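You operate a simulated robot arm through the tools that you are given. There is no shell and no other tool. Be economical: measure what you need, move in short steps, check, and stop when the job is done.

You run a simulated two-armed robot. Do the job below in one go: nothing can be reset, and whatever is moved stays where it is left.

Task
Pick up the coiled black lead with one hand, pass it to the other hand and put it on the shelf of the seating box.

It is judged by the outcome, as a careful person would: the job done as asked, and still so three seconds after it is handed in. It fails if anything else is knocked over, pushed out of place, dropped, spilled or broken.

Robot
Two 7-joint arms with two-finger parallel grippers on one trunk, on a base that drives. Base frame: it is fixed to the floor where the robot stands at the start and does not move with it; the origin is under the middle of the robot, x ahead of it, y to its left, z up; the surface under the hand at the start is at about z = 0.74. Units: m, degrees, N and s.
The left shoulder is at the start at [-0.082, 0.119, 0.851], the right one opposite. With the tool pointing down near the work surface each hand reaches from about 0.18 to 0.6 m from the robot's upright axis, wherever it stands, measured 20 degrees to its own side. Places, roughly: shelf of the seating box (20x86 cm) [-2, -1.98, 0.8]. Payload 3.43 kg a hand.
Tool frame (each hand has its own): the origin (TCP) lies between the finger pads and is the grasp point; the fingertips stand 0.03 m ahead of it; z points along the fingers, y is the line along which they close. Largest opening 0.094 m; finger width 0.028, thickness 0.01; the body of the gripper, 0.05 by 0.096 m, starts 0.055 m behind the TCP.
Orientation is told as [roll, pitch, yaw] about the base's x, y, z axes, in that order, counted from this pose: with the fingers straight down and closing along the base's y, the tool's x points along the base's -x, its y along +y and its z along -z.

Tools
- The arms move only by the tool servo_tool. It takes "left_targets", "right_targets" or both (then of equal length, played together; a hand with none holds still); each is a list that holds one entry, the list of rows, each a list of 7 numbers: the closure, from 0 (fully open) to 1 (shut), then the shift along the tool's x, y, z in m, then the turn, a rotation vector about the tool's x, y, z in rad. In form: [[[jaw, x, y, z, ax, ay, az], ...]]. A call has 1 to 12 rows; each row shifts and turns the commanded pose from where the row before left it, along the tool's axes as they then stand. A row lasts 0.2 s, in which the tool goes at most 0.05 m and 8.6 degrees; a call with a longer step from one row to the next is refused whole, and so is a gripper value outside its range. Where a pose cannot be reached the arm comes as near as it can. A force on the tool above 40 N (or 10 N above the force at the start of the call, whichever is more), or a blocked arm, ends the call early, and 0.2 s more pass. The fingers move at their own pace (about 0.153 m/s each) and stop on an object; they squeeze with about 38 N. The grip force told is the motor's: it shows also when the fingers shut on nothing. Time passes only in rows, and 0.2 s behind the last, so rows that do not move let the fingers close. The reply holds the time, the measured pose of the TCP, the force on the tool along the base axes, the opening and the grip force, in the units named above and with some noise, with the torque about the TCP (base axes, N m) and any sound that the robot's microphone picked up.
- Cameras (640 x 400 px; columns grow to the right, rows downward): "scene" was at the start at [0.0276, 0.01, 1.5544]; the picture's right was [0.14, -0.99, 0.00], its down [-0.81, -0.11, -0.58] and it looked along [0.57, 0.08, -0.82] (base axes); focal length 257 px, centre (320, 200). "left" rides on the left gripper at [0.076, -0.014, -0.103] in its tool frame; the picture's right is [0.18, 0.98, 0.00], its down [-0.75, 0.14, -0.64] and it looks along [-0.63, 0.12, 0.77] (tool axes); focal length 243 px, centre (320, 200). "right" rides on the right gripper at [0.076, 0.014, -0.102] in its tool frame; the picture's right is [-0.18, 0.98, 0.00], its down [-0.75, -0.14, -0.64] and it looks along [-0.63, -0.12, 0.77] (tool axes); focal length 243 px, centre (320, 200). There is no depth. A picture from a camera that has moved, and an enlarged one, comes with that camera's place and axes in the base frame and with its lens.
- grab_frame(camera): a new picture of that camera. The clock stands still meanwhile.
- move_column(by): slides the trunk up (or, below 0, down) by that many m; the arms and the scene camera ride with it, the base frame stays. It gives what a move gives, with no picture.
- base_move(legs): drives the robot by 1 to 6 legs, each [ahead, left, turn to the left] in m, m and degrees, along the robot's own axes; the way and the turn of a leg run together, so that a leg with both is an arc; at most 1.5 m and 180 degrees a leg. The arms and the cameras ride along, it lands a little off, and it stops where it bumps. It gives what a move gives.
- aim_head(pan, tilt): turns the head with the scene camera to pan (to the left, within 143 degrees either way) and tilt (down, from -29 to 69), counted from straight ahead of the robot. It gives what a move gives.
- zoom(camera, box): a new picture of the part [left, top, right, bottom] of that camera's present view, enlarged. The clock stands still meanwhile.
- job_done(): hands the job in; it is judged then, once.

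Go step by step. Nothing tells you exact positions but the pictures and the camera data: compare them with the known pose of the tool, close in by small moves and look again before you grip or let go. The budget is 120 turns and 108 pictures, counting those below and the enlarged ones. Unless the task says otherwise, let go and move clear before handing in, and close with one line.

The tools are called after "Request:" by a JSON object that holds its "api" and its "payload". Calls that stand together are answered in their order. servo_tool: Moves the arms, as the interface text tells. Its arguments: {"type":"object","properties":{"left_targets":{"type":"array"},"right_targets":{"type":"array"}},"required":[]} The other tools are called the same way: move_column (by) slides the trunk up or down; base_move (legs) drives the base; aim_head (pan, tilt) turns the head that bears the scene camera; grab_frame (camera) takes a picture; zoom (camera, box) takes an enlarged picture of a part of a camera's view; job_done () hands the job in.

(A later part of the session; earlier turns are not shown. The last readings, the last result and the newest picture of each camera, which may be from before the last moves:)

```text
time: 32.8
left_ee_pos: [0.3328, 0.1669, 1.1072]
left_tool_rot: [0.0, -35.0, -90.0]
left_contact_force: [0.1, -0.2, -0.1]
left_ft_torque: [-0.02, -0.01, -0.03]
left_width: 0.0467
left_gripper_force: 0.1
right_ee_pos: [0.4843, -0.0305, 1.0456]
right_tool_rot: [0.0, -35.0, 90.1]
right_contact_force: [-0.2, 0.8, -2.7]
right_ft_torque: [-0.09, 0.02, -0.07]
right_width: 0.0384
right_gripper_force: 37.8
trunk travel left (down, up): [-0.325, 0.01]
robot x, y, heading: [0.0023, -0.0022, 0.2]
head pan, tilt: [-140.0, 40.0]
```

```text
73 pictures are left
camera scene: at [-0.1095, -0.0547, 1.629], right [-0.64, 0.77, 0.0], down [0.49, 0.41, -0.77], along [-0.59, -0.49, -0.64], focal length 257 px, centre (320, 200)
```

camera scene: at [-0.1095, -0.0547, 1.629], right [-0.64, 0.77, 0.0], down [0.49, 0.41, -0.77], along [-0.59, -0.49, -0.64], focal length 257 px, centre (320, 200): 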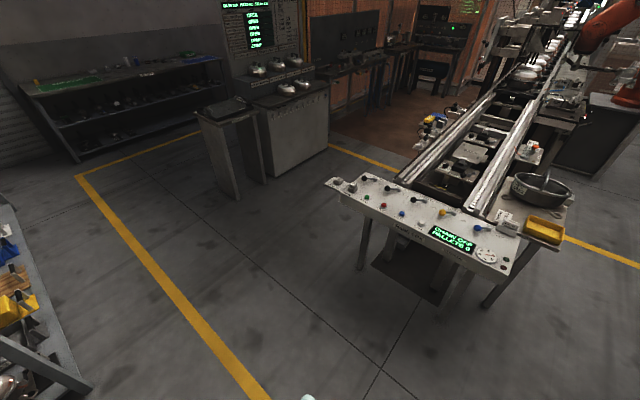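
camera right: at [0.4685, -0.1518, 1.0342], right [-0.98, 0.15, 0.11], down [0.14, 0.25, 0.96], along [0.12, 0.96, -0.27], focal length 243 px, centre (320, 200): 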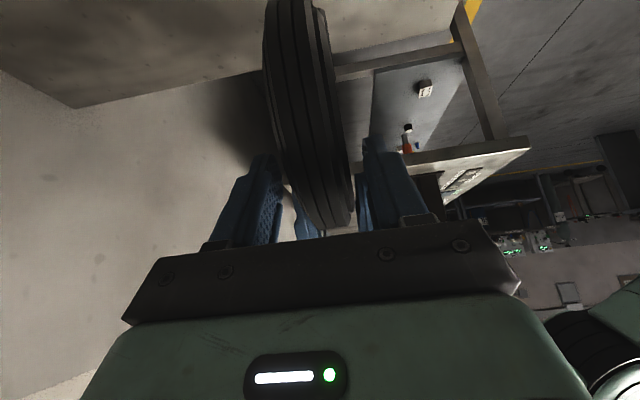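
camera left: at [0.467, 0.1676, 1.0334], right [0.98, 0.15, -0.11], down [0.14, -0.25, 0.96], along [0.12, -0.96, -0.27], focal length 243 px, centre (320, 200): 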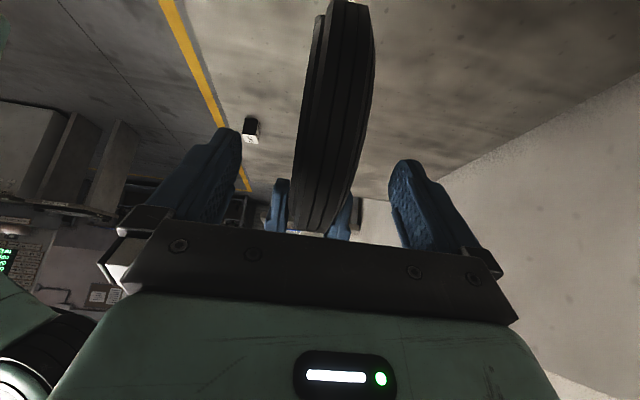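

The aisle is clear: conveyor panel ends near (-0.9, -0.7), and the side bench starts at x≈0.28. I'm backing off, turning right to face -y and driving part of the way.

Request:
{"api": "base_move", "payload": {"legs": [[-0.25, 0, 0], [0, 0, -90], [0.6, 0, 0]]}}

Request:
{"api": "aim_head", "payload": {"pan": -60, "tilt": 35}}

Request:
{"api": "grab_frame", "payload": {"camera": "scene"}}

```text
time: 41.3
left_ee_pos: [-0.0293, -0.9177, 1.1064]
left_tool_rot: [0.0, -35.1, -177.4]
left_contact_force: [0.6, -0.3, -0.2]
left_ft_torque: [-0.02, -0.01, 0.02]
left_width: 0.0471
left_gripper_force: 0.2
right_ee_pos: [-0.2199, -1.0792, 1.0454]
right_tool_rot: [0.0, -35.0, 2.6]
right_contact_force: [0.1, 0.0, -1.0]
right_ft_torque: [-0.04, -0.01, 0.02]
right_width: 0.0001
right_gripper_force: 32.8
trunk travel left (down, up): [-0.325, 0.01]
robot x, y, heading: [-0.2113, -0.5925, -87.3]
head pan, tilt: [-140.0, 40.0]
```

```text
time: 42.8
left_ee_pos: [-0.0297, -0.9187, 1.1064]
left_tool_rot: [0.0, -35.1, -177.4]
left_contact_force: [-1.1, 0.4, -0.7]
left_ft_torque: [-0.04, 0.01, 0.03]
left_width: 0.0472
left_gripper_force: 0.0
right_ee_pos: [-0.2209, -1.0789, 1.0462]
right_tool_rot: [-0.1, -35.0, 2.6]
right_contact_force: [0.0, -1.0, -1.3]
right_ft_torque: [0.01, 0.03, -0.04]
right_width: 0.0
right_gripper_force: 33.0
trunk travel left (down, up): [-0.325, 0.01]
robot x, y, heading: [-0.2121, -0.5921, -87.4]
head pan, tilt: [-60.0, 35.0]
```

```text
72 pictures are left
camera scene: at [-0.2877, -0.5976, 1.6365], right [-0.54, 0.84, 0.0], down [0.48, 0.31, -0.82], along [-0.69, -0.44, -0.57], focal length 257 px, centre (320, 200)
```

scene: 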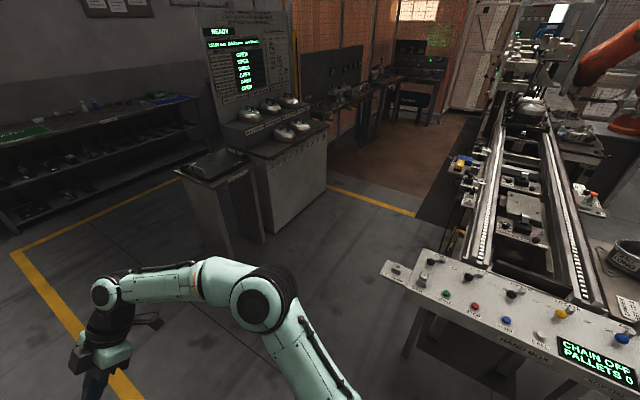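

The right gripper is now empty: the coil slipped out during the drive. I need to find where it fell.

Request:
{"api": "aim_head", "payload": {"pan": 0, "tilt": 60}}

Request:
{"api": "grab_frame", "payload": {"camera": "scene"}}

Request:
{"api": "aim_head", "payload": {"pan": 90, "tilt": 45}}

Request:
{"api": "grab_frame", "payload": {"camera": "scene"}}

Request:
{"api": "aim_head", "payload": {"pan": 135, "tilt": 45}}

Request:
{"api": "grab_frame", "payload": {"camera": "scene"}}

```text
time: 44.1
left_ee_pos: [-0.0301, -0.9179, 1.1059]
left_tool_rot: [-0.1, -35.0, -177.5]
left_contact_force: [1.2, -1.1, -0.8]
left_ft_torque: [-0.02, 0.01, 0.0]
left_width: 0.0472
left_gripper_force: 0.1
right_ee_pos: [-0.2203, -1.0782, 1.0445]
right_tool_rot: [-0.1, -35.1, 2.6]
right_contact_force: [-0.2, 0.4, 0.2]
right_ft_torque: [-0.02, 0.03, -0.05]
right_width: 0.0002
right_gripper_force: 32.9
trunk travel left (down, up): [-0.325, 0.01]
robot x, y, heading: [-0.2084, -0.5944, -87.4]
head pan, tilt: [0.0, 60.0]
```

```text
71 pictures are left
camera scene: at [-0.2105, -0.6169, 1.6022], right [-1.0, -0.04, 0.0], down [-0.04, 0.86, -0.5], along [0.02, -0.5, -0.87], focal length 257 px, centre (320, 200)
```

scene: 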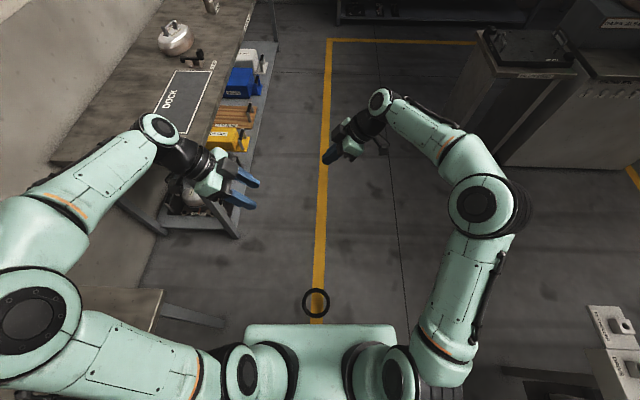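

```text
time: 45.8
left_ee_pos: [-0.0299, -0.9172, 1.1049]
left_tool_rot: [0.0, -35.0, -177.4]
left_contact_force: [0.0, 0.5, 0.1]
left_ft_torque: [-0.01, 0.01, -0.01]
left_width: 0.0472
left_gripper_force: 0.0
right_ee_pos: [-0.2206, -1.0784, 1.0455]
right_tool_rot: [-0.1, -35.0, 2.6]
right_contact_force: [-0.4, -0.8, -0.5]
right_ft_torque: [-0.02, 0.01, -0.02]
right_width: 0.0
right_gripper_force: 33.6
trunk travel left (down, up): [-0.325, 0.01]
robot x, y, heading: [-0.2102, -0.5974, -87.3]
head pan, tilt: [90.0, 45.0]
```

```text
70 pictures are left
camera scene: at [-0.1322, -0.5467, 1.6217], right [0.04, -1.0, 0.0], down [-0.71, -0.03, -0.71], along [0.71, 0.03, -0.71], focal length 257 px, centre (320, 200)
```

scene: 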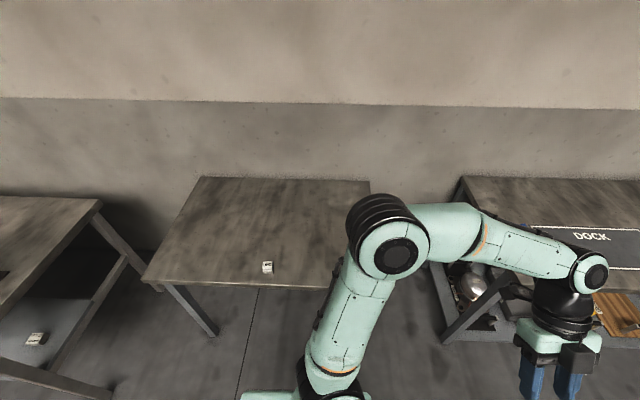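

```text
time: 46.9
left_ee_pos: [-0.0292, -0.9187, 1.1068]
left_tool_rot: [0.0, -35.0, -177.4]
left_contact_force: [0.0, 0.4, 0.3]
left_ft_torque: [0.03, 0.04, -0.01]
left_width: 0.0469
left_gripper_force: 0.0
right_ee_pos: [-0.2204, -1.079, 1.0465]
right_tool_rot: [-0.1, -35.0, 2.7]
right_contact_force: [-0.5, -0.4, 0.1]
right_ft_torque: [0.0, -0.04, 0.0]
right_width: 0.0
right_gripper_force: 33.2
trunk travel left (down, up): [-0.325, 0.01]
robot x, y, heading: [-0.2108, -0.5941, -87.4]
head pan, tilt: [135.0, 45.0]
```

```text
69 pictures are left
camera scene: at [-0.1585, -0.4904, 1.6217], right [0.74, -0.68, 0.0], down [-0.48, -0.52, -0.71], along [0.48, 0.52, -0.71], focal length 257 px, centre (320, 200)
```

scene: 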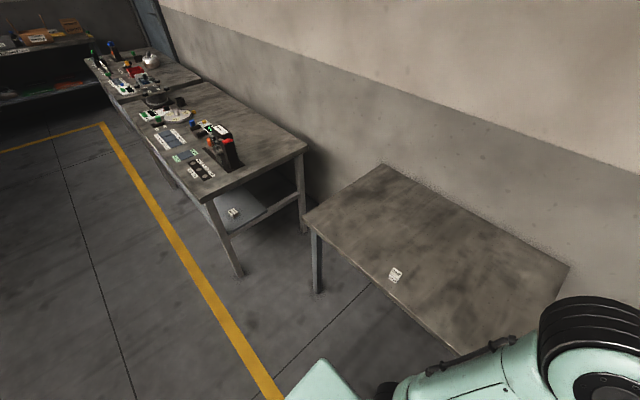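

The coil lies flat on the floor directly in front of the base, at about (-0.18, -0.85). I'll back up 0.2 m to bring it into reach and look at it closely.

Request:
{"api": "base_move", "payload": {"legs": [[-0.2, 0, 0]]}}

Request:
{"api": "aim_head", "payload": {"pan": 0, "tilt": 66}}

Request:
{"api": "grab_frame", "payload": {"camera": "scene"}}

```text
time: 48.5
left_ee_pos: [-0.0409, -0.7127, 1.1062]
left_tool_rot: [0.1, -35.0, -177.6]
left_contact_force: [-0.4, 0.6, -0.2]
left_ft_torque: [0.01, 0.0, 0.02]
left_width: 0.047
left_gripper_force: 0.0
right_ee_pos: [-0.231, -0.8729, 1.0458]
right_tool_rot: [-0.1, -35.0, 2.3]
right_contact_force: [0.7, 0.5, -0.1]
right_ft_torque: [-0.01, 0.0, -0.03]
right_width: 0.0
right_gripper_force: 33.5
trunk travel left (down, up): [-0.325, 0.01]
robot x, y, heading: [-0.2229, -0.3896, -87.9]
head pan, tilt: [135.0, 45.0]
```

```text
time: 50.7
left_ee_pos: [-0.0411, -0.7129, 1.1073]
left_tool_rot: [0.0, -35.0, -177.8]
left_contact_force: [-0.6, 0.5, -0.1]
left_ft_torque: [0.03, -0.01, 0.03]
left_width: 0.0472
left_gripper_force: 0.1
right_ee_pos: [-0.23, -0.8729, 1.045]
right_tool_rot: [-0.1, -34.9, 2.4]
right_contact_force: [0.1, 0.3, -0.2]
right_ft_torque: [-0.02, 0.0, -0.01]
right_width: 0.0
right_gripper_force: 33.0
trunk travel left (down, up): [-0.325, 0.01]
robot x, y, heading: [-0.2216, -0.3885, -87.7]
head pan, tilt: [0.0, 66.0]
```

```text
68 pictures are left
camera scene: at [-0.2196, -0.4034, 1.5956], right [-1.0, -0.04, 0.0], down [-0.04, 0.91, -0.41], along [0.02, -0.41, -0.91], focal length 257 px, centre (320, 200)
```

scene: 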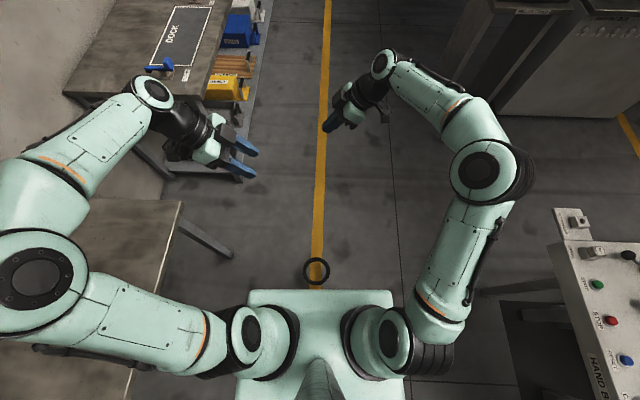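

The coil moved along with the robot, so it's resting on the robot's own base or being dragged. Zooming in.

Request:
{"api": "zoom", "payload": {"camera": "scene", "box": [280, 240, 360, 300]}}

Request:
{"api": "aim_head", "payload": {"pan": 0, "tilt": 50}}

Request:
{"api": "grab_frame", "payload": {"camera": "scene"}}

Request:
{"api": "grab_frame", "payload": {"camera": "left"}}

Request:
{"api": "grab_frame", "payload": {"camera": "right"}}

```text
6.67 times, centred on (320, 270) of scene
camera zoom: at [-0.2196, -0.4034, 1.5956], right [-1.0, -0.04, 0.0], down [-0.04, 0.91, -0.41], along [0.02, -0.41, -0.91], focal length 1712 px, centre (320, -267)
```

zoom: 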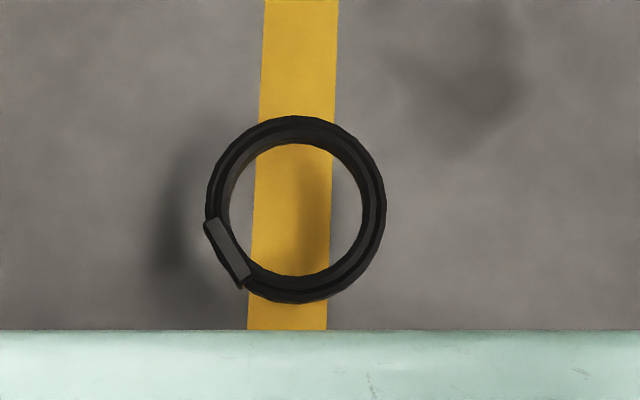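

```text
time: 51.5
left_ee_pos: [-0.041, -0.7136, 1.1057]
left_tool_rot: [0.0, -35.1, -177.7]
left_contact_force: [0.8, 0.1, 0.5]
left_ft_torque: [0.01, 0.0, -0.05]
left_width: 0.0469
left_gripper_force: 0.1
right_ee_pos: [-0.2304, -0.8722, 1.0451]
right_tool_rot: [0.0, -35.1, 2.2]
right_contact_force: [-0.5, 0.3, 0.2]
right_ft_torque: [0.01, 0.01, -0.01]
right_width: 0.0001
right_gripper_force: 33.2
trunk travel left (down, up): [-0.325, 0.01]
robot x, y, heading: [-0.2223, -0.3923, -87.9]
head pan, tilt: [0.0, 50.0]
```

```text
66 pictures are left
camera scene: at [-0.2189, -0.4209, 1.6147], right [-1.0, -0.04, 0.0], down [-0.03, 0.77, -0.64], along [0.03, -0.64, -0.77], focal length 257 px, centre (320, 200)
```

scene: 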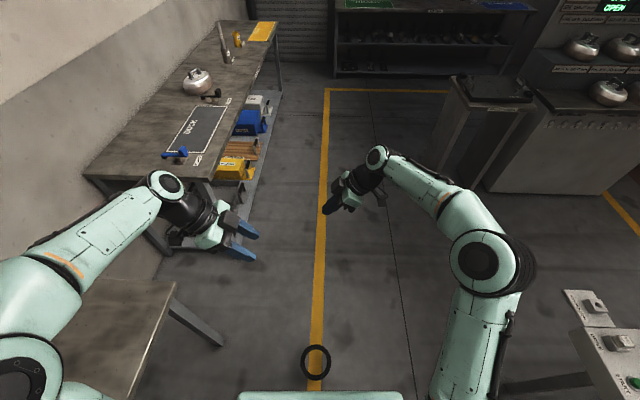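

```text
65 pictures are left
camera left: at [0.0805, -0.6944, 1.1472], right [0.19, -0.98, -0.11], down [-0.24, -0.15, 0.96], along [-0.95, -0.16, -0.27], focal length 243 px, centre (320, 200)
```

left: 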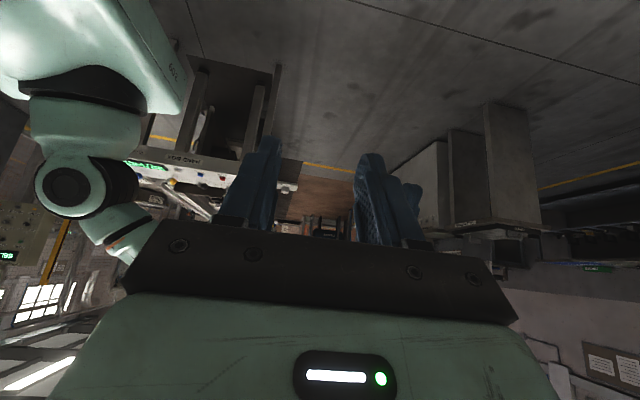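

```text
64 pictures are left
camera right: at [-0.3528, -0.865, 1.0857], right [0.11, 0.99, 0.1], down [0.25, -0.13, 0.96], along [0.96, -0.08, -0.27], focal length 243 px, centre (320, 200)
```

right: 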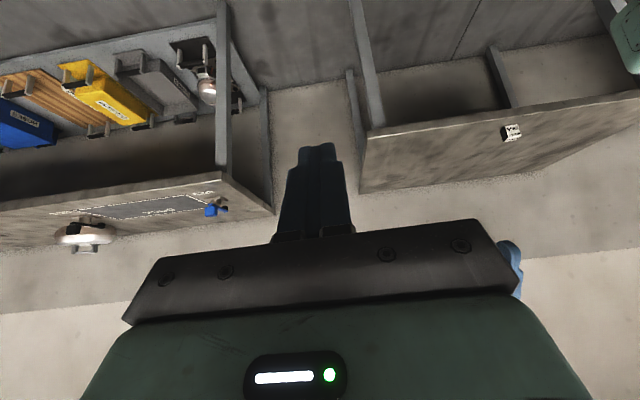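

The ring is lying flat but appears slightly above the floor and moves with the base. I'll return both hands to straight-down orientation, moving the right one aside, then use the left hand camera from lower down to see what it rests on.

Request:
{"api": "servo_tool", "payload": {"left_targets": [[[0, 0, 0, 0, 0, 0.1222, 0], [0, 0, 0, 0, 0, 0.1222, 0], [0, 0, 0, 0, 0, 0.1222, 0], [0, 0, 0, 0, 0, 0.1222, 0], [0, 0, 0, 0, 0, 0.1222, 0], [0, 0, 0, 0, 0, 0, -0.1428], [0, 0, 0, 0, 0, 0, -0.1428], [0, 0, 0, 0, 0, 0, -0.1428], [0, 0, 0, 0, 0, 0, -0.1428], [0, 0, 0, 0, 0, 0, -0.1428], [0, 0, 0, 0, 0, 0, -0.1428], [0, 0, 0, 0, 0, 0, -0.1428]]], "right_targets": [[[0, 0.02, 0, 0, 0, 0.1222, 0], [0, 0.02, 0, 0, 0, 0.1222, 0], [0, 0.02, 0, 0, 0, 0.1222, 0], [0, 0.02, 0, 0, 0, 0.1222, 0], [0, 0.02, 0, 0, 0, 0.1222, 0], [0, 0.02, 0, 0, 0, 0, 0.1428], [0, 0.02, 0, 0, 0, 0, 0.1428], [0, 0, 0, 0, 0, 0, 0.1428], [0, 0, 0, 0, 0, 0, 0.1428], [0, 0, 0, 0, 0, 0, 0.1428], [0, 0, 0, 0, 0, 0, 0.1428], [0, 0, 0, 0, 0, 0, 0.1428]]]}}

Request:
{"api": "servo_tool", "payload": {"left_targets": [[[0, 0, 0, 0, 0, 0, -0.1428], [0, 0, 0, 0, 0, 0, -0.1428], [0, 0, 0, 0, 0, 0, -0.1428], [0, 0, 0, 0, 0, 0, -0.1428]]], "right_targets": [[[0, 0, 0, 0, 0, 0, 0.1428], [0, 0, 0, 0, 0, 0, 0.1428], [0, 0, 0, 0, 0, 0, 0.1428], [0, 0, 0, 0, 0, 0, 0.1428]]]}}

Request:
{"api": "grab_frame", "payload": {"camera": "left"}}

Request:
{"api": "grab_frame", "payload": {"camera": "right"}}

```text
time: 54.1
left_ee_pos: [-0.0398, -0.7138, 1.1062]
left_tool_rot: [0.0, -0.1, -120.3]
left_contact_force: [-0.1, 0.3, -0.6]
left_ft_torque: [0.01, 0.0, 0.0]
left_width: 0.0941
left_gripper_force: 0.0
right_ee_pos: [-0.3638, -0.8757, 1.0107]
right_tool_rot: [0.1, -0.1, -55.1]
right_contact_force: [-0.1, 0.5, -0.6]
right_ft_torque: [0.0, 0.01, 0.0]
right_width: 0.0941
right_gripper_force: 0.0
trunk travel left (down, up): [-0.325, 0.01]
robot x, y, heading: [-0.2181, -0.3874, -88.0]
head pan, tilt: [0.0, 50.0]
```

```text
time: 55.1
left_ee_pos: [-0.0401, -0.7131, 1.1071]
left_tool_rot: [0.0, 0.0, -87.6]
left_contact_force: [-0.2, 0.4, 0.0]
left_ft_torque: [0.0, -0.02, 0.04]
left_width: 0.0941
left_gripper_force: 0.2
right_ee_pos: [-0.3622, -0.8753, 1.0108]
right_tool_rot: [0.0, -0.2, -87.8]
right_contact_force: [1.1, -0.5, -0.2]
right_ft_torque: [0.03, 0.0, -0.01]
right_width: 0.0941
right_gripper_force: 0.1
trunk travel left (down, up): [-0.325, 0.01]
robot x, y, heading: [-0.2173, -0.3858, -87.9]
head pan, tilt: [0.0, 50.0]
```

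```text
63 pictures are left
camera left: at [-0.0573, -0.6385, 1.2102], right [0.97, 0.23, 0.0], down [0.17, -0.75, 0.64], along [0.14, -0.63, -0.77], focal length 243 px, centre (320, 200)
```

left: 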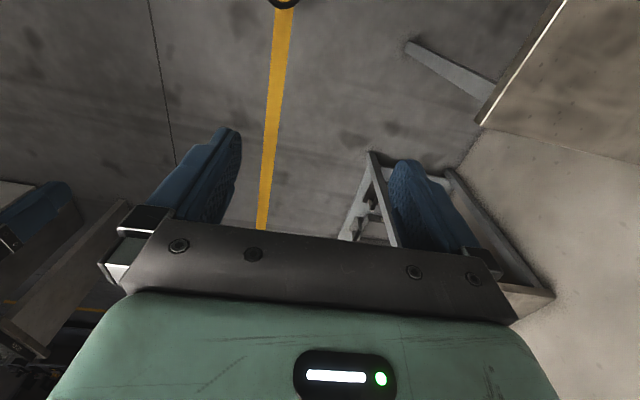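

```text
62 pictures are left
camera right: at [-0.352, -0.7992, 1.1127], right [0.99, -0.15, 0.0], down [-0.11, -0.76, 0.64], along [-0.09, -0.64, -0.77], focal length 243 px, centre (320, 200)
```

right: 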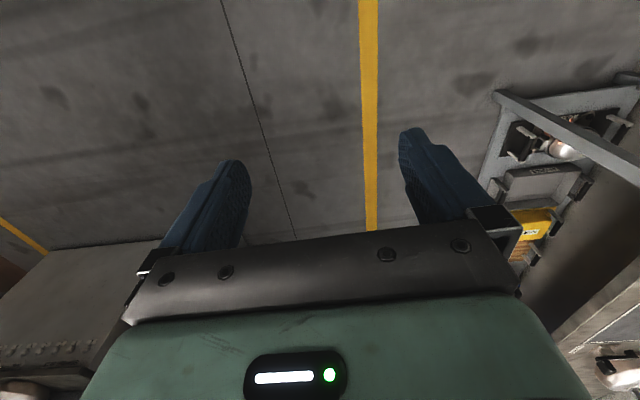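

Triangulating, the coil lies at z≈0.15, riding on the robot's base front ~0.24 m ahead of its axis. I'll lower the trunk to get the left hand down to it.

Request:
{"api": "move_column", "payload": {"by": -0.3}}

Request:
{"api": "grab_frame", "payload": {"camera": "left"}}

Request:
{"api": "aim_head", "payload": {"pan": 0, "tilt": 60}}

Request:
{"api": "grab_frame", "payload": {"camera": "scene"}}

```text
time: 58.1
left_ee_pos: [-0.0413, -0.7115, 0.8063]
left_tool_rot: [0.0, 0.0, -87.7]
left_contact_force: [-0.5, -0.4, -0.3]
left_ft_torque: [0.01, -0.03, 0.02]
left_width: 0.0938
left_gripper_force: 0.0
right_ee_pos: [-0.3634, -0.8762, 0.7108]
right_tool_rot: [0.1, -0.1, -87.7]
right_contact_force: [0.9, 0.1, 0.7]
right_ft_torque: [0.0, -0.02, -0.01]
right_width: 0.0941
right_gripper_force: 0.0
trunk travel left (down, up): [-0.025, 0.31]
robot x, y, heading: [-0.2168, -0.3911, -87.9]
head pan, tilt: [0.0, 50.0]
```

```text
61 pictures are left
camera left: at [-0.0574, -0.6378, 0.9096], right [0.97, 0.22, 0.0], down [0.17, -0.75, 0.64], along [0.14, -0.63, -0.77], focal length 243 px, centre (320, 200)
```

left: 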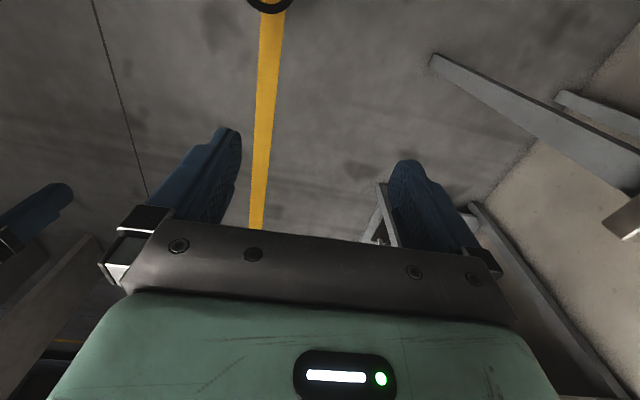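

```text
time: 58.8
left_ee_pos: [-0.0392, -0.7121, 0.8052]
left_tool_rot: [0.0, 0.0, -87.6]
left_contact_force: [-0.5, 0.0, 0.3]
left_ft_torque: [0.02, 0.0, -0.02]
left_width: 0.094
left_gripper_force: 0.1
right_ee_pos: [-0.3629, -0.8753, 0.7103]
right_tool_rot: [-0.1, -0.1, -87.7]
right_contact_force: [-0.7, 0.7, 0.2]
right_ft_torque: [-0.03, -0.03, 0.03]
right_width: 0.0941
right_gripper_force: 0.0
trunk travel left (down, up): [-0.025, 0.31]
robot x, y, heading: [-0.221, -0.3846, -87.8]
head pan, tilt: [0.0, 60.0]
```

```text
60 pictures are left
camera scene: at [-0.2175, -0.4571, 1.2898], right [-1.0, -0.04, 0.0], down [-0.03, 0.87, -0.5], along [0.02, -0.5, -0.87], focal length 257 px, centre (320, 200)
```

scene: 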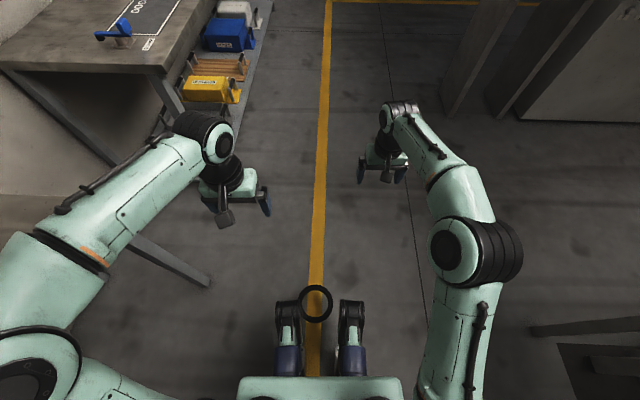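

The base has two front feet; the coil is lying across/between them. Zooming in.

Request:
{"api": "zoom", "payload": {"camera": "scene", "box": [260, 270, 380, 345]}}

Request:
{"api": "aim_head", "payload": {"pan": 0, "tilt": 69}}

Request:
{"api": "zoom", "payload": {"camera": "scene", "box": [240, 200, 400, 300]}}

```text
5.33 times, centred on (320, 308) of scene
camera zoom: at [-0.2175, -0.4571, 1.2898], right [-1.0, -0.04, 0.0], down [-0.03, 0.87, -0.5], along [0.02, -0.5, -0.87], focal length 1370 px, centre (320, -373)
```

zoom: 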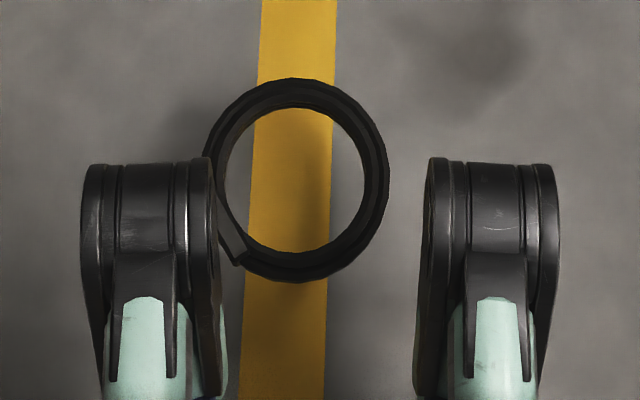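

```text
time: 59.5
left_ee_pos: [-0.0391, -0.712, 0.8063]
left_tool_rot: [0.0, 0.1, -87.8]
left_contact_force: [0.0, 1.0, -0.8]
left_ft_torque: [0.01, 0.02, 0.01]
left_width: 0.0941
left_gripper_force: 0.1
right_ee_pos: [-0.3627, -0.8745, 0.7105]
right_tool_rot: [0.0, 0.0, -87.7]
right_contact_force: [-0.8, -0.8, 0.1]
right_ft_torque: [0.01, -0.02, -0.04]
right_width: 0.0941
right_gripper_force: 0.1
trunk travel left (down, up): [-0.025, 0.31]
robot x, y, heading: [-0.22, -0.3867, -87.8]
head pan, tilt: [0.0, 68.8]
```

```text
4.00 times, centred on (320, 250) of scene
camera zoom: at [-0.2179, -0.4464, 1.2804], right [-1.0, -0.04, 0.0], down [-0.04, 0.93, -0.36], along [0.01, -0.36, -0.93], focal length 1027 px, centre (320, 0)
```

zoom: 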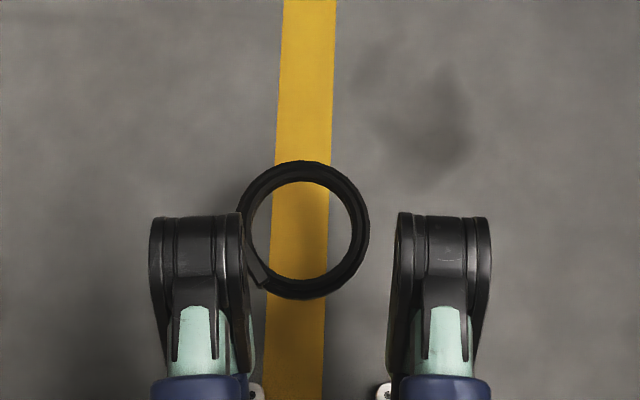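

Those are the trunk's knee joints above; the coil rests flat beneath/ahead of them at z≈0.06–0.1. I'll grip the far wall with the left hand, fingers closing fore-aft. First I yaw the left hand.

Request:
{"api": "servo_tool", "payload": {"left_targets": [[[0, 0, 0, 0.03, 0, 0, 0.1428], [0, 0, 0, 0.03, 0, 0, 0.1428], [0, 0, 0, 0.03, 0, 0, 0.1428], [0, 0, 0, 0.03, 0, 0, 0.1428], [0, 0, 0, 0.03, 0, 0, 0.1428], [0, 0, 0, 0.03, 0, 0, 0.1428], [0, 0, 0, 0.03, 0, 0, 0.1428], [0, 0, 0, 0.03, 0, 0, 0.1428], [0, 0, 0, 0.03, 0, 0, 0.1428], [0, 0, 0, 0.03, 0, 0, 0.1428], [0, 0, 0, 0.03, 0, 0, 0.1428], [0, 0, 0, 0, 0, 0, 0]]]}}

Request:
{"api": "grab_frame", "payload": {"camera": "left"}}

Request:
{"api": "grab_frame", "payload": {"camera": "scene"}}

```text
time: 62.1
left_ee_pos: [-0.0395, -0.7129, 0.4774]
left_tool_rot: [0.1, 0.0, -177.9]
left_contact_force: [-1.4, -0.3, 0.1]
left_ft_torque: [-0.01, -0.01, -0.01]
left_width: 0.0941
left_gripper_force: 0.0
right_ee_pos: [-0.3627, -0.8754, 0.7101]
right_tool_rot: [0.0, -0.1, -87.7]
right_contact_force: [0.2, 0.2, 0.1]
right_ft_torque: [0.02, -0.01, 0.02]
right_width: 0.0938
right_gripper_force: 0.0
trunk travel left (down, up): [-0.025, 0.31]
robot x, y, heading: [-0.2223, -0.3865, -87.9]
head pan, tilt: [0.0, 68.8]
```

```text
57 pictures are left
camera left: at [0.0369, -0.6972, 0.5807], right [0.22, -0.97, 0.0], down [-0.75, -0.17, 0.64], along [-0.63, -0.14, -0.77], focal length 243 px, centre (320, 200)
```

left: 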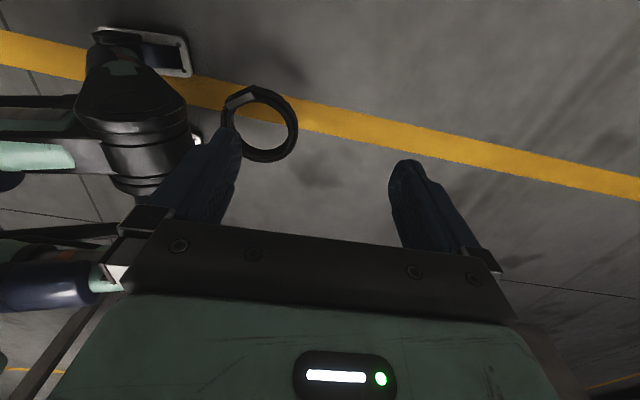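

```text
56 pictures are left
camera scene: at [-0.2179, -0.4464, 1.2804], right [-1.0, -0.04, 0.0], down [-0.04, 0.93, -0.36], along [0.01, -0.36, -0.93], focal length 257 px, centre (320, 200)
```

scene: 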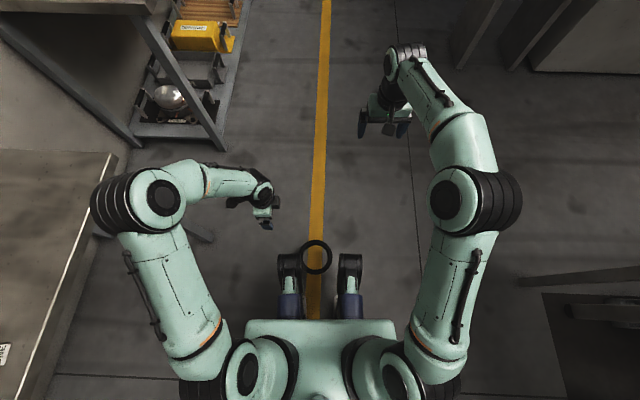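

Request:
{"api": "zoom", "payload": {"camera": "left", "box": [80, 10, 340, 180]}}

```text
2.35 times, centred on (210, 95) of left
camera zoom: at [0.0369, -0.6972, 0.5807], right [0.22, -0.97, 0.0], down [-0.75, -0.17, 0.64], along [-0.63, -0.14, -0.77], focal length 571 px, centre (579, 447)
```

zoom: 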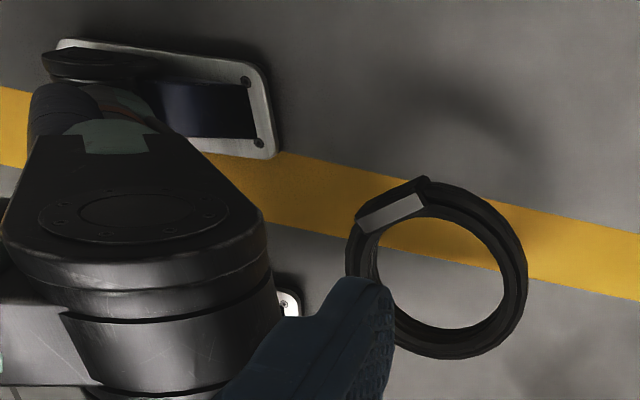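

The coil actually floats on an invisible base shape: centre ≈(-0.189, -0.621, 0.095). I'm moving the left hand above its far wall.

Request:
{"api": "servo_tool", "payload": {"left_targets": [[[0, -0.0244, 0, 0.03, 0, 0, 0], [0, -0.0244, 0, 0.03, 0, 0, 0], [0, -0.0244, 0, 0.035, 0, 0, 0], [0, -0.0244, -0.0112, 0.035, 0, 0, 0], [0, -0.0244, -0.0112, 0.035, 0, 0, 0], [0, -0.0244, -0.0112, 0.03, 0, 0, 0], [0, 0, 0, 0, 0, 0, 0]]]}}

Request:
{"api": "grab_frame", "payload": {"camera": "left"}}

Request:
{"api": "zoom", "payload": {"camera": "scene", "box": [240, 180, 400, 300]}}

```text
time: 63.7
left_ee_pos: [-0.1903, -0.6859, 0.2819]
left_tool_rot: [0.1, -0.1, -177.6]
left_contact_force: [0.7, 0.3, -0.6]
left_ft_torque: [0.0, -0.01, 0.0]
left_width: 0.0943
left_gripper_force: 0.1
right_ee_pos: [-0.3637, -0.8742, 0.7099]
right_tool_rot: [0.1, 0.0, -87.8]
right_contact_force: [0.6, -0.5, 0.0]
right_ft_torque: [0.0, 0.02, 0.0]
right_width: 0.0939
right_gripper_force: 0.0
trunk travel left (down, up): [-0.025, 0.31]
robot x, y, heading: [-0.2161, -0.3897, -87.6]
head pan, tilt: [0.0, 68.8]
```

```text
54 pictures are left
camera left: at [-0.1125, -0.6696, 0.3841], right [0.22, -0.97, 0.0], down [-0.75, -0.17, 0.64], along [-0.63, -0.14, -0.77], focal length 243 px, centre (320, 200)
```

left: 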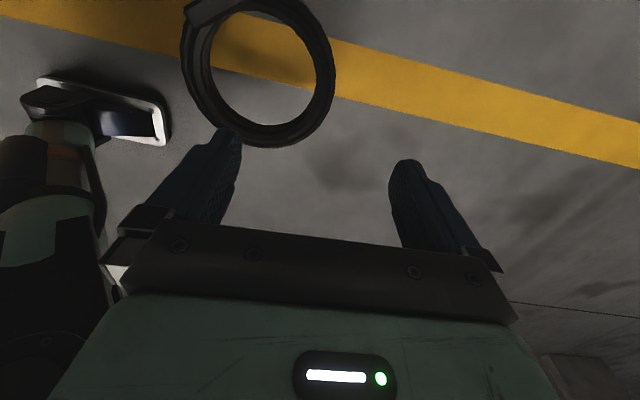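

```text
3.33 times, centred on (320, 240) of scene
camera zoom: at [-0.2179, -0.4464, 1.2804], right [-1.0, -0.04, 0.0], down [-0.04, 0.93, -0.36], along [0.01, -0.36, -0.93], focal length 856 px, centre (320, 67)
```

zoom: 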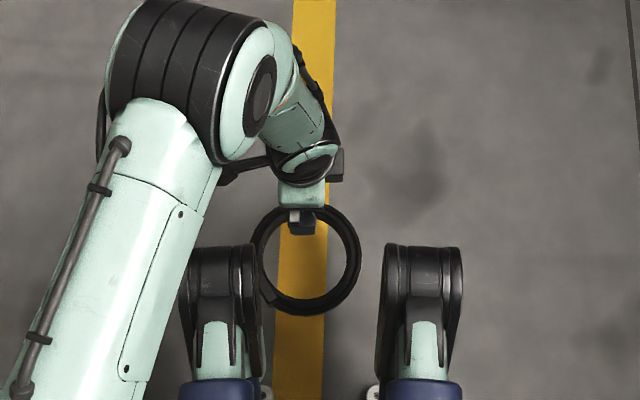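

Request:
{"api": "servo_tool", "payload": {"left_targets": [[[0, 0.002, -0.004, 0.03, 0, 0, 0], [0, 0, 0, 0.03, 0, 0, 0], [0, 0, 0, 0.03, 0, 0, 0], [0, 0, 0, 0.02, 0, 0, 0], [0, 0, 0, 0, 0, 0, 0]]]}}

Request:
{"api": "grab_frame", "payload": {"camera": "left"}}

```text
time: 64.9
left_ee_pos: [-0.1846, -0.6804, 0.172]
left_tool_rot: [0.0, 0.0, -177.6]
left_contact_force: [0.6, -0.1, 0.9]
left_ft_torque: [0.0, 0.01, 0.01]
left_width: 0.0941
left_gripper_force: 0.1
right_ee_pos: [-0.3629, -0.8771, 0.7101]
right_tool_rot: [0.0, -0.1, -87.7]
right_contact_force: [0.5, 1.4, 0.4]
right_ft_torque: [0.02, 0.01, 0.0]
right_width: 0.0942
right_gripper_force: 0.0
trunk travel left (down, up): [-0.025, 0.31]
robot x, y, heading: [-0.2241, -0.3869, -87.9]
head pan, tilt: [0.0, 68.8]
```

```text
52 pictures are left
camera left: at [-0.1094, -0.6636, 0.2751], right [0.22, -0.97, 0.0], down [-0.75, -0.17, 0.64], along [-0.63, -0.14, -0.77], focal length 243 px, centre (320, 200)
```

left: 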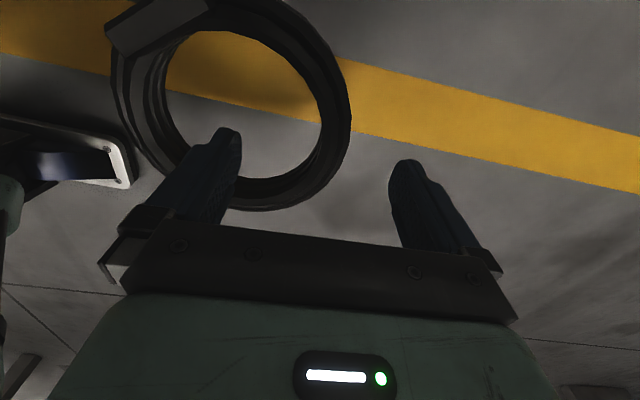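

Request:
{"api": "servo_tool", "payload": {"left_targets": [[[0, 0, 0, 0.02, 0, 0, 0], [0, 0, 0, 0.02, 0, 0, 0], [0, 0, 0, 0.015, 0, 0, 0], [0, 0, 0, 0, 0, 0, 0]]]}}

Request:
{"api": "grab_frame", "payload": {"camera": "left"}}

```text
time: 65.8
left_ee_pos: [-0.1861, -0.6815, 0.1198]
left_tool_rot: [-0.2, 0.2, -177.7]
left_contact_force: [2.2, 4.0, 13.6]
left_ft_torque: [0.82, 0.15, -0.03]
left_width: 0.094
left_gripper_force: 0.2
right_ee_pos: [-0.3634, -0.8755, 0.7106]
right_tool_rot: [0.0, -0.2, -87.8]
right_contact_force: [-0.6, 0.4, -1.6]
right_ft_torque: [-0.01, -0.01, 0.01]
right_width: 0.0941
right_gripper_force: 0.1
trunk travel left (down, up): [-0.025, 0.31]
robot x, y, heading: [-0.2203, -0.3947, -87.9]
head pan, tilt: [0.0, 68.8]
stopped in row 4 (left hand): the force on the tool passed its limit at 52 N (the readings are from after the stop); the commanded pose is now the measured one
```

```text
51 pictures are left
camera left: at [-0.1109, -0.666, 0.2233], right [0.22, -0.97, 0.0], down [-0.75, -0.17, 0.64], along [-0.62, -0.14, -0.77], focal length 243 px, centre (320, 200)
```

left: 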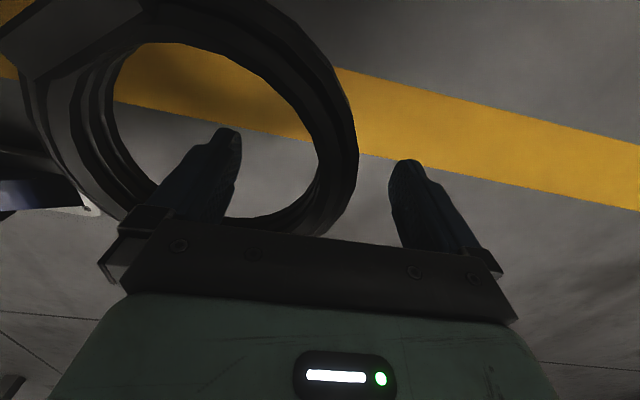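

The fingertips touched the support at z≈0.09, with the ring wall between the fingers. I'm lifting 3 mm and closing.

Request:
{"api": "servo_tool", "payload": {"left_targets": [[[0, 0, 0, -0.004, 0, 0, 0], [0.5, 0, 0, 0, 0, 0, 0], [0.7, 0, 0, 0, 0, 0, 0], [1, 0, 0, 0, 0, 0, 0], [1, 0, 0, 0, 0, 0, 0], [1, 0, 0, 0, 0, 0, 0]]]}}

Request:
{"api": "grab_frame", "payload": {"camera": "left"}}

```text
time: 67.2
left_ee_pos: [-0.1866, -0.6818, 0.1223]
left_tool_rot: [0.0, 0.2, -177.8]
left_contact_force: [-2.3, -2.3, 0.4]
left_ft_torque: [-0.03, 0.13, 0.25]
left_width: 0.0163
left_gripper_force: 37.8
right_ee_pos: [-0.3623, -0.8763, 0.7097]
right_tool_rot: [0.0, 0.0, -87.7]
right_contact_force: [0.1, 1.5, -0.6]
right_ft_torque: [0.0, 0.0, 0.02]
right_width: 0.0942
right_gripper_force: 0.1
trunk travel left (down, up): [-0.025, 0.31]
robot x, y, heading: [-0.2237, -0.3907, -87.5]
head pan, tilt: [0.0, 68.8]
```

```text
50 pictures are left
camera left: at [-0.1112, -0.6658, 0.2266], right [0.22, -0.97, 0.0], down [-0.75, -0.17, 0.64], along [-0.62, -0.14, -0.77], focal length 243 px, centre (320, 200)
```

left: 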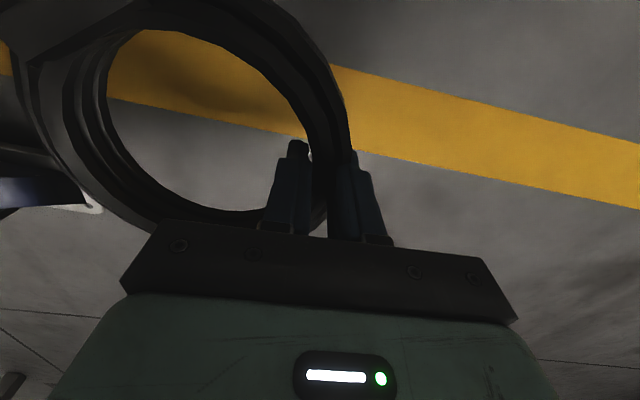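

Gripped across the wall (16 mm). I'm lifting slightly, moving forward to clear the knee joint, then up.

Request:
{"api": "servo_tool", "payload": {"left_targets": [[[1, 0, 0, -0.01, 0, 0, 0], [1, 0, 0, -0.01, 0, 0, 0], [1, 0, 0.015, -0.005, 0, 0, 0], [1, 0, 0.02, 0, 0, 0, 0], [1, 0, 0.02, 0, 0, 0, 0], [1, 0, 0.02, 0, 0, 0, 0], [1, 0, 0.02, -0.01, 0, 0, 0], [1, 0, 0, -0.02, 0, 0, 0], [1, 0, 0, -0.025, 0, 0, 0], [1, 0, 0, -0.025, 0, 0, 0], [1, 0, 0, -0.025, 0, 0, 0], [1, 0, 0, 0, 0, 0, 0]]]}}

Request:
{"api": "grab_frame", "payload": {"camera": "scene"}}

Request:
{"api": "grab_frame", "payload": {"camera": "left"}}

```text
time: 69.8
left_ee_pos: [-0.1819, -0.7748, 0.2516]
left_tool_rot: [-0.2, 0.1, -177.7]
left_contact_force: [0.0, 0.0, -2.5]
left_ft_torque: [-0.19, 0.01, 0.0]
left_width: 0.0164
left_gripper_force: 38.0
right_ee_pos: [-0.3638, -0.8759, 0.709]
right_tool_rot: [0.0, 0.1, -87.7]
right_contact_force: [-1.0, 0.4, 0.4]
right_ft_torque: [0.02, 0.0, 0.01]
right_width: 0.0939
right_gripper_force: 0.1
trunk travel left (down, up): [-0.025, 0.31]
robot x, y, heading: [-0.2206, -0.389, -87.6]
head pan, tilt: [0.0, 68.8]
```

```text
49 pictures are left
camera scene: at [-0.2179, -0.4466, 1.2804], right [-1.0, -0.04, 0.0], down [-0.04, 0.93, -0.36], along [0.01, -0.36, -0.93], focal length 257 px, centre (320, 200)
```

scene: 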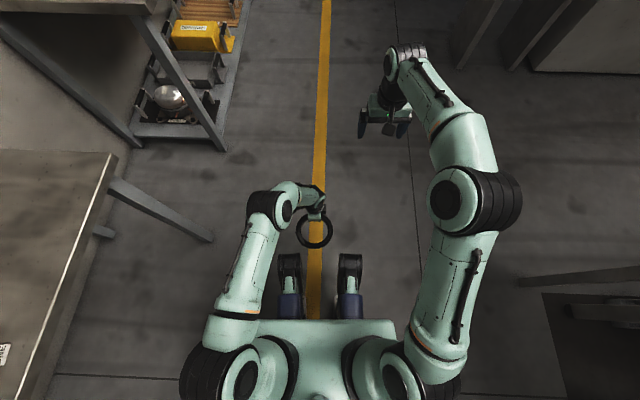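

```text
48 pictures are left
camera left: at [-0.1073, -0.7599, 0.3558], right [0.22, -0.97, 0.0], down [-0.75, -0.17, 0.64], along [-0.62, -0.14, -0.77], focal length 243 px, centre (320, 200)
```

left: 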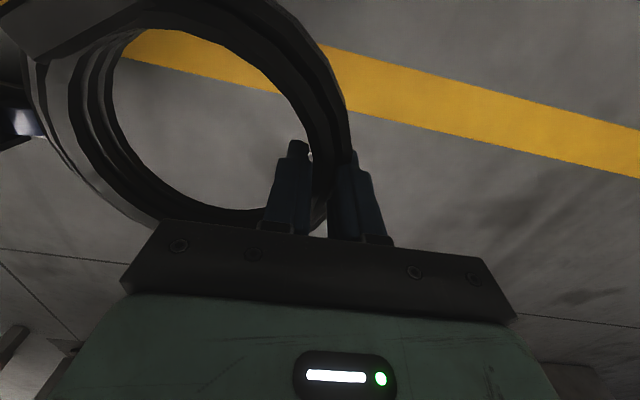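

The coil is secure in the left hand. I'm raising the trunk, then the hand, to working height.

Request:
{"api": "move_column", "payload": {"by": 0.29}}

Request:
{"api": "servo_tool", "payload": {"left_targets": [[[1, 0, 0, -0.03, 0, 0, 0], [1, 0, 0.006, -0.035, 0, 0, 0], [1, 0, 0.006, -0.035, 0, 0, 0], [1, 0, 0.006, -0.035, 0, 0, 0], [1, 0, 0.006, -0.035, 0, 0, 0], [1, 0, 0.006, -0.035, 0, 0, 0], [1, 0, 0.006, -0.035, 0, 0, 0], [1, 0, 0.006, -0.035, 0, 0, 0], [1, 0, 0.006, -0.035, 0, 0, 0], [1, 0, 0.006, -0.035, 0, 0, 0], [1, 0, 0.006, -0.025, 0, 0, 0], [1, 0, 0, 0, 0, 0, 0]]]}}

Request:
{"api": "aim_head", "payload": {"pan": 0, "tilt": 55}}

Request:
{"api": "grab_frame", "payload": {"camera": "scene"}}

Request:
{"api": "grab_frame", "payload": {"camera": "right"}}

```text
time: 72.7
left_ee_pos: [-0.1833, -0.776, 0.5434]
left_tool_rot: [-0.3, 0.2, -177.7]
left_contact_force: [-0.3, -0.2, -2.4]
left_ft_torque: [-0.23, 0.01, 0.0]
left_width: 0.0161
left_gripper_force: 38.0
right_ee_pos: [-0.3631, -0.8746, 0.999]
right_tool_rot: [0.0, -0.1, -87.7]
right_contact_force: [0.3, 0.6, 0.3]
right_ft_torque: [-0.01, 0.0, 0.01]
right_width: 0.0943
right_gripper_force: 0.1
trunk travel left (down, up): [-0.315, 0.02]
robot x, y, heading: [-0.2195, -0.3917, -87.8]
head pan, tilt: [0.0, 68.8]
```

```text
time: 75.3
left_ee_pos: [-0.1813, -0.838, 0.9131]
left_tool_rot: [-0.1, 0.1, -177.7]
left_contact_force: [-0.1, -0.3, -3.0]
left_ft_torque: [-0.2, -0.01, 0.0]
left_width: 0.0163
left_gripper_force: 38.4
right_ee_pos: [-0.3629, -0.8758, 0.9992]
right_tool_rot: [0.0, 0.0, -87.7]
right_contact_force: [-0.3, -0.3, 0.3]
right_ft_torque: [-0.02, -0.01, -0.02]
right_width: 0.0941
right_gripper_force: 0.0
trunk travel left (down, up): [-0.315, 0.02]
robot x, y, heading: [-0.2202, -0.3893, -87.7]
head pan, tilt: [0.0, 68.8]
```

```text
time: 76.0
left_ee_pos: [-0.1815, -0.8373, 0.9132]
left_tool_rot: [-0.2, 0.2, -177.7]
left_contact_force: [-0.6, 0.2, -3.2]
left_ft_torque: [-0.18, 0.02, 0.0]
left_width: 0.0163
left_gripper_force: 38.2
right_ee_pos: [-0.361, -0.8751, 1.0001]
right_tool_rot: [0.1, 0.0, -87.7]
right_contact_force: [-0.3, -0.2, -0.6]
right_ft_torque: [-0.01, -0.02, -0.01]
right_width: 0.0941
right_gripper_force: 0.0
trunk travel left (down, up): [-0.315, 0.02]
robot x, y, heading: [-0.2208, -0.3882, -87.4]
head pan, tilt: [0.0, 55.0]
```

```text
47 pictures are left
camera scene: at [-0.2191, -0.4165, 1.5981], right [-1.0, -0.04, 0.0], down [-0.03, 0.82, -0.57], along [0.02, -0.57, -0.82], focal length 257 px, centre (320, 200)
```

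scene: 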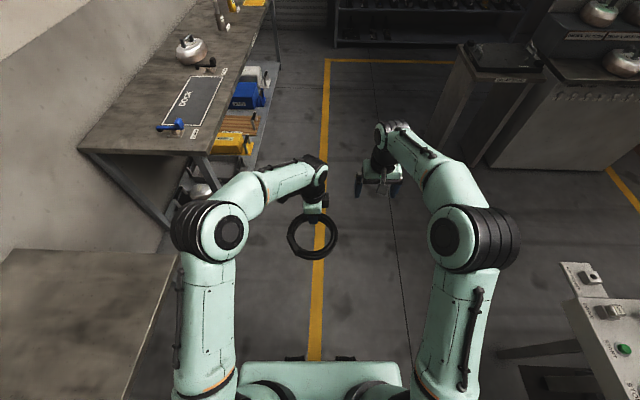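

```text
46 pictures are left
camera right: at [-0.3517, -0.8003, 1.1024], right [0.99, -0.14, 0.0], down [-0.11, -0.76, 0.64], along [-0.09, -0.64, -0.77], focal length 243 px, centre (320, 200)
```

right: 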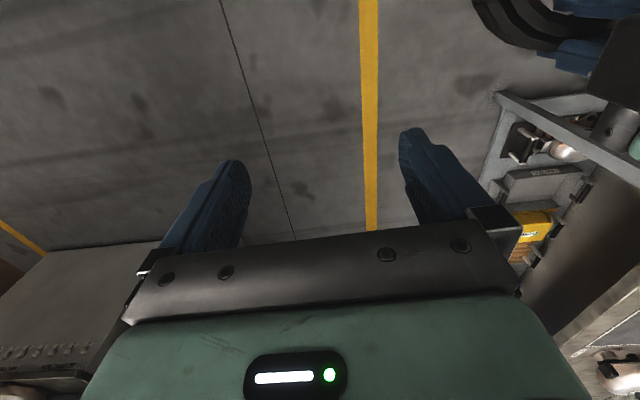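

The coil is level in the left hand (gripped at its far wall). I'll have the right hand take the near wall (angled 25° to avoid the foot and the left hand); first rotate it clear of everything.

Request:
{"api": "servo_tool", "payload": {"right_targets": [[[0, 0, 0, -0.02, 0, 0, -0.1434], [0, 0, 0, -0.02, 0, 0, -0.1434], [0, 0, 0, -0.02, 0, 0, -0.1434], [0, 0, 0, 0, 0, 0, -0.1434], [0, 0, 0, 0, 0, 0, -0.1434], [0, 0, 0, 0, 0, 0, -0.1434], [0, 0, 0, 0, 0, 0, -0.1434], [0, 0, 0, 0, 0, 0, -0.1434], [0, 0, 0, 0, 0, 0, -0.1434], [0, 0, 0, 0, 0, 0, -0.1434], [0, 0, 0, 0, 0, 0, -0.1434], [0, 0, 0, 0, 0, 0, -0.1434]]]}}

Request:
{"api": "servo_tool", "payload": {"right_targets": [[[0, 0, 0, 0, 0, 0, -0.1434], [0, 0, 0, 0, 0, 0, -0.1434], [0, 0, 0, 0, 0, 0, 0]]]}}

Request:
{"api": "zoom", "payload": {"camera": "scene", "box": [260, 180, 380, 270]}}

Request:
{"api": "grab_frame", "payload": {"camera": "right"}}

```text
time: 78.7
left_ee_pos: [-0.1811, -0.8378, 0.9135]
left_tool_rot: [-0.3, 0.2, -177.6]
left_contact_force: [0.2, 0.7, -2.4]
left_ft_torque: [-0.15, 0.03, 0.0]
left_width: 0.016
left_gripper_force: 38.1
right_ee_pos: [-0.3618, -0.8766, 1.0589]
right_tool_rot: [0.0, 0.0, 11.0]
right_contact_force: [-0.6, -0.4, -0.8]
right_ft_torque: [0.0, -0.01, 0.02]
right_width: 0.0939
right_gripper_force: 0.1
trunk travel left (down, up): [-0.315, 0.02]
robot x, y, heading: [-0.2178, -0.3866, -87.6]
head pan, tilt: [0.0, 55.0]
```

```text
time: 79.5
left_ee_pos: [-0.1806, -0.8375, 0.9136]
left_tool_rot: [-0.2, 0.3, -177.7]
left_contact_force: [0.3, 0.1, -3.0]
left_ft_torque: [-0.2, 0.01, -0.01]
left_width: 0.0163
left_gripper_force: 38.6
right_ee_pos: [-0.364, -0.8745, 1.0599]
right_tool_rot: [0.0, 0.0, 27.4]
right_contact_force: [-0.3, 0.3, -0.3]
right_ft_torque: [-0.05, -0.01, 0.01]
right_width: 0.094
right_gripper_force: 0.0
trunk travel left (down, up): [-0.315, 0.02]
robot x, y, heading: [-0.2199, -0.3881, -87.9]
head pan, tilt: [0.0, 55.0]
```

```text
4.44 times, centred on (320, 225) of scene
camera zoom: at [-0.2191, -0.4165, 1.5981], right [-1.0, -0.04, 0.0], down [-0.03, 0.82, -0.57], along [0.02, -0.57, -0.82], focal length 1141 px, centre (320, 89)
```

zoom: 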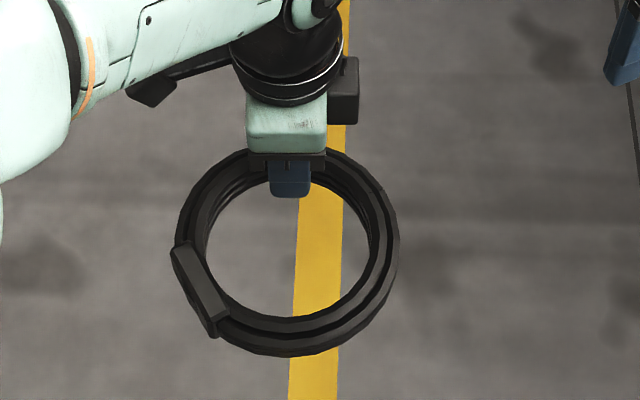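

```text
44 pictures are left
camera right: at [-0.4371, -0.8994, 1.162], right [-0.29, 0.96, 0.0], down [0.73, 0.22, 0.64], along [0.61, 0.19, -0.77], focal length 243 px, centre (320, 200)
```

right: 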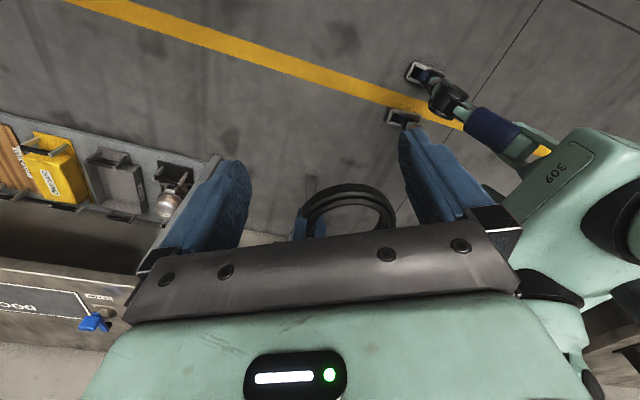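

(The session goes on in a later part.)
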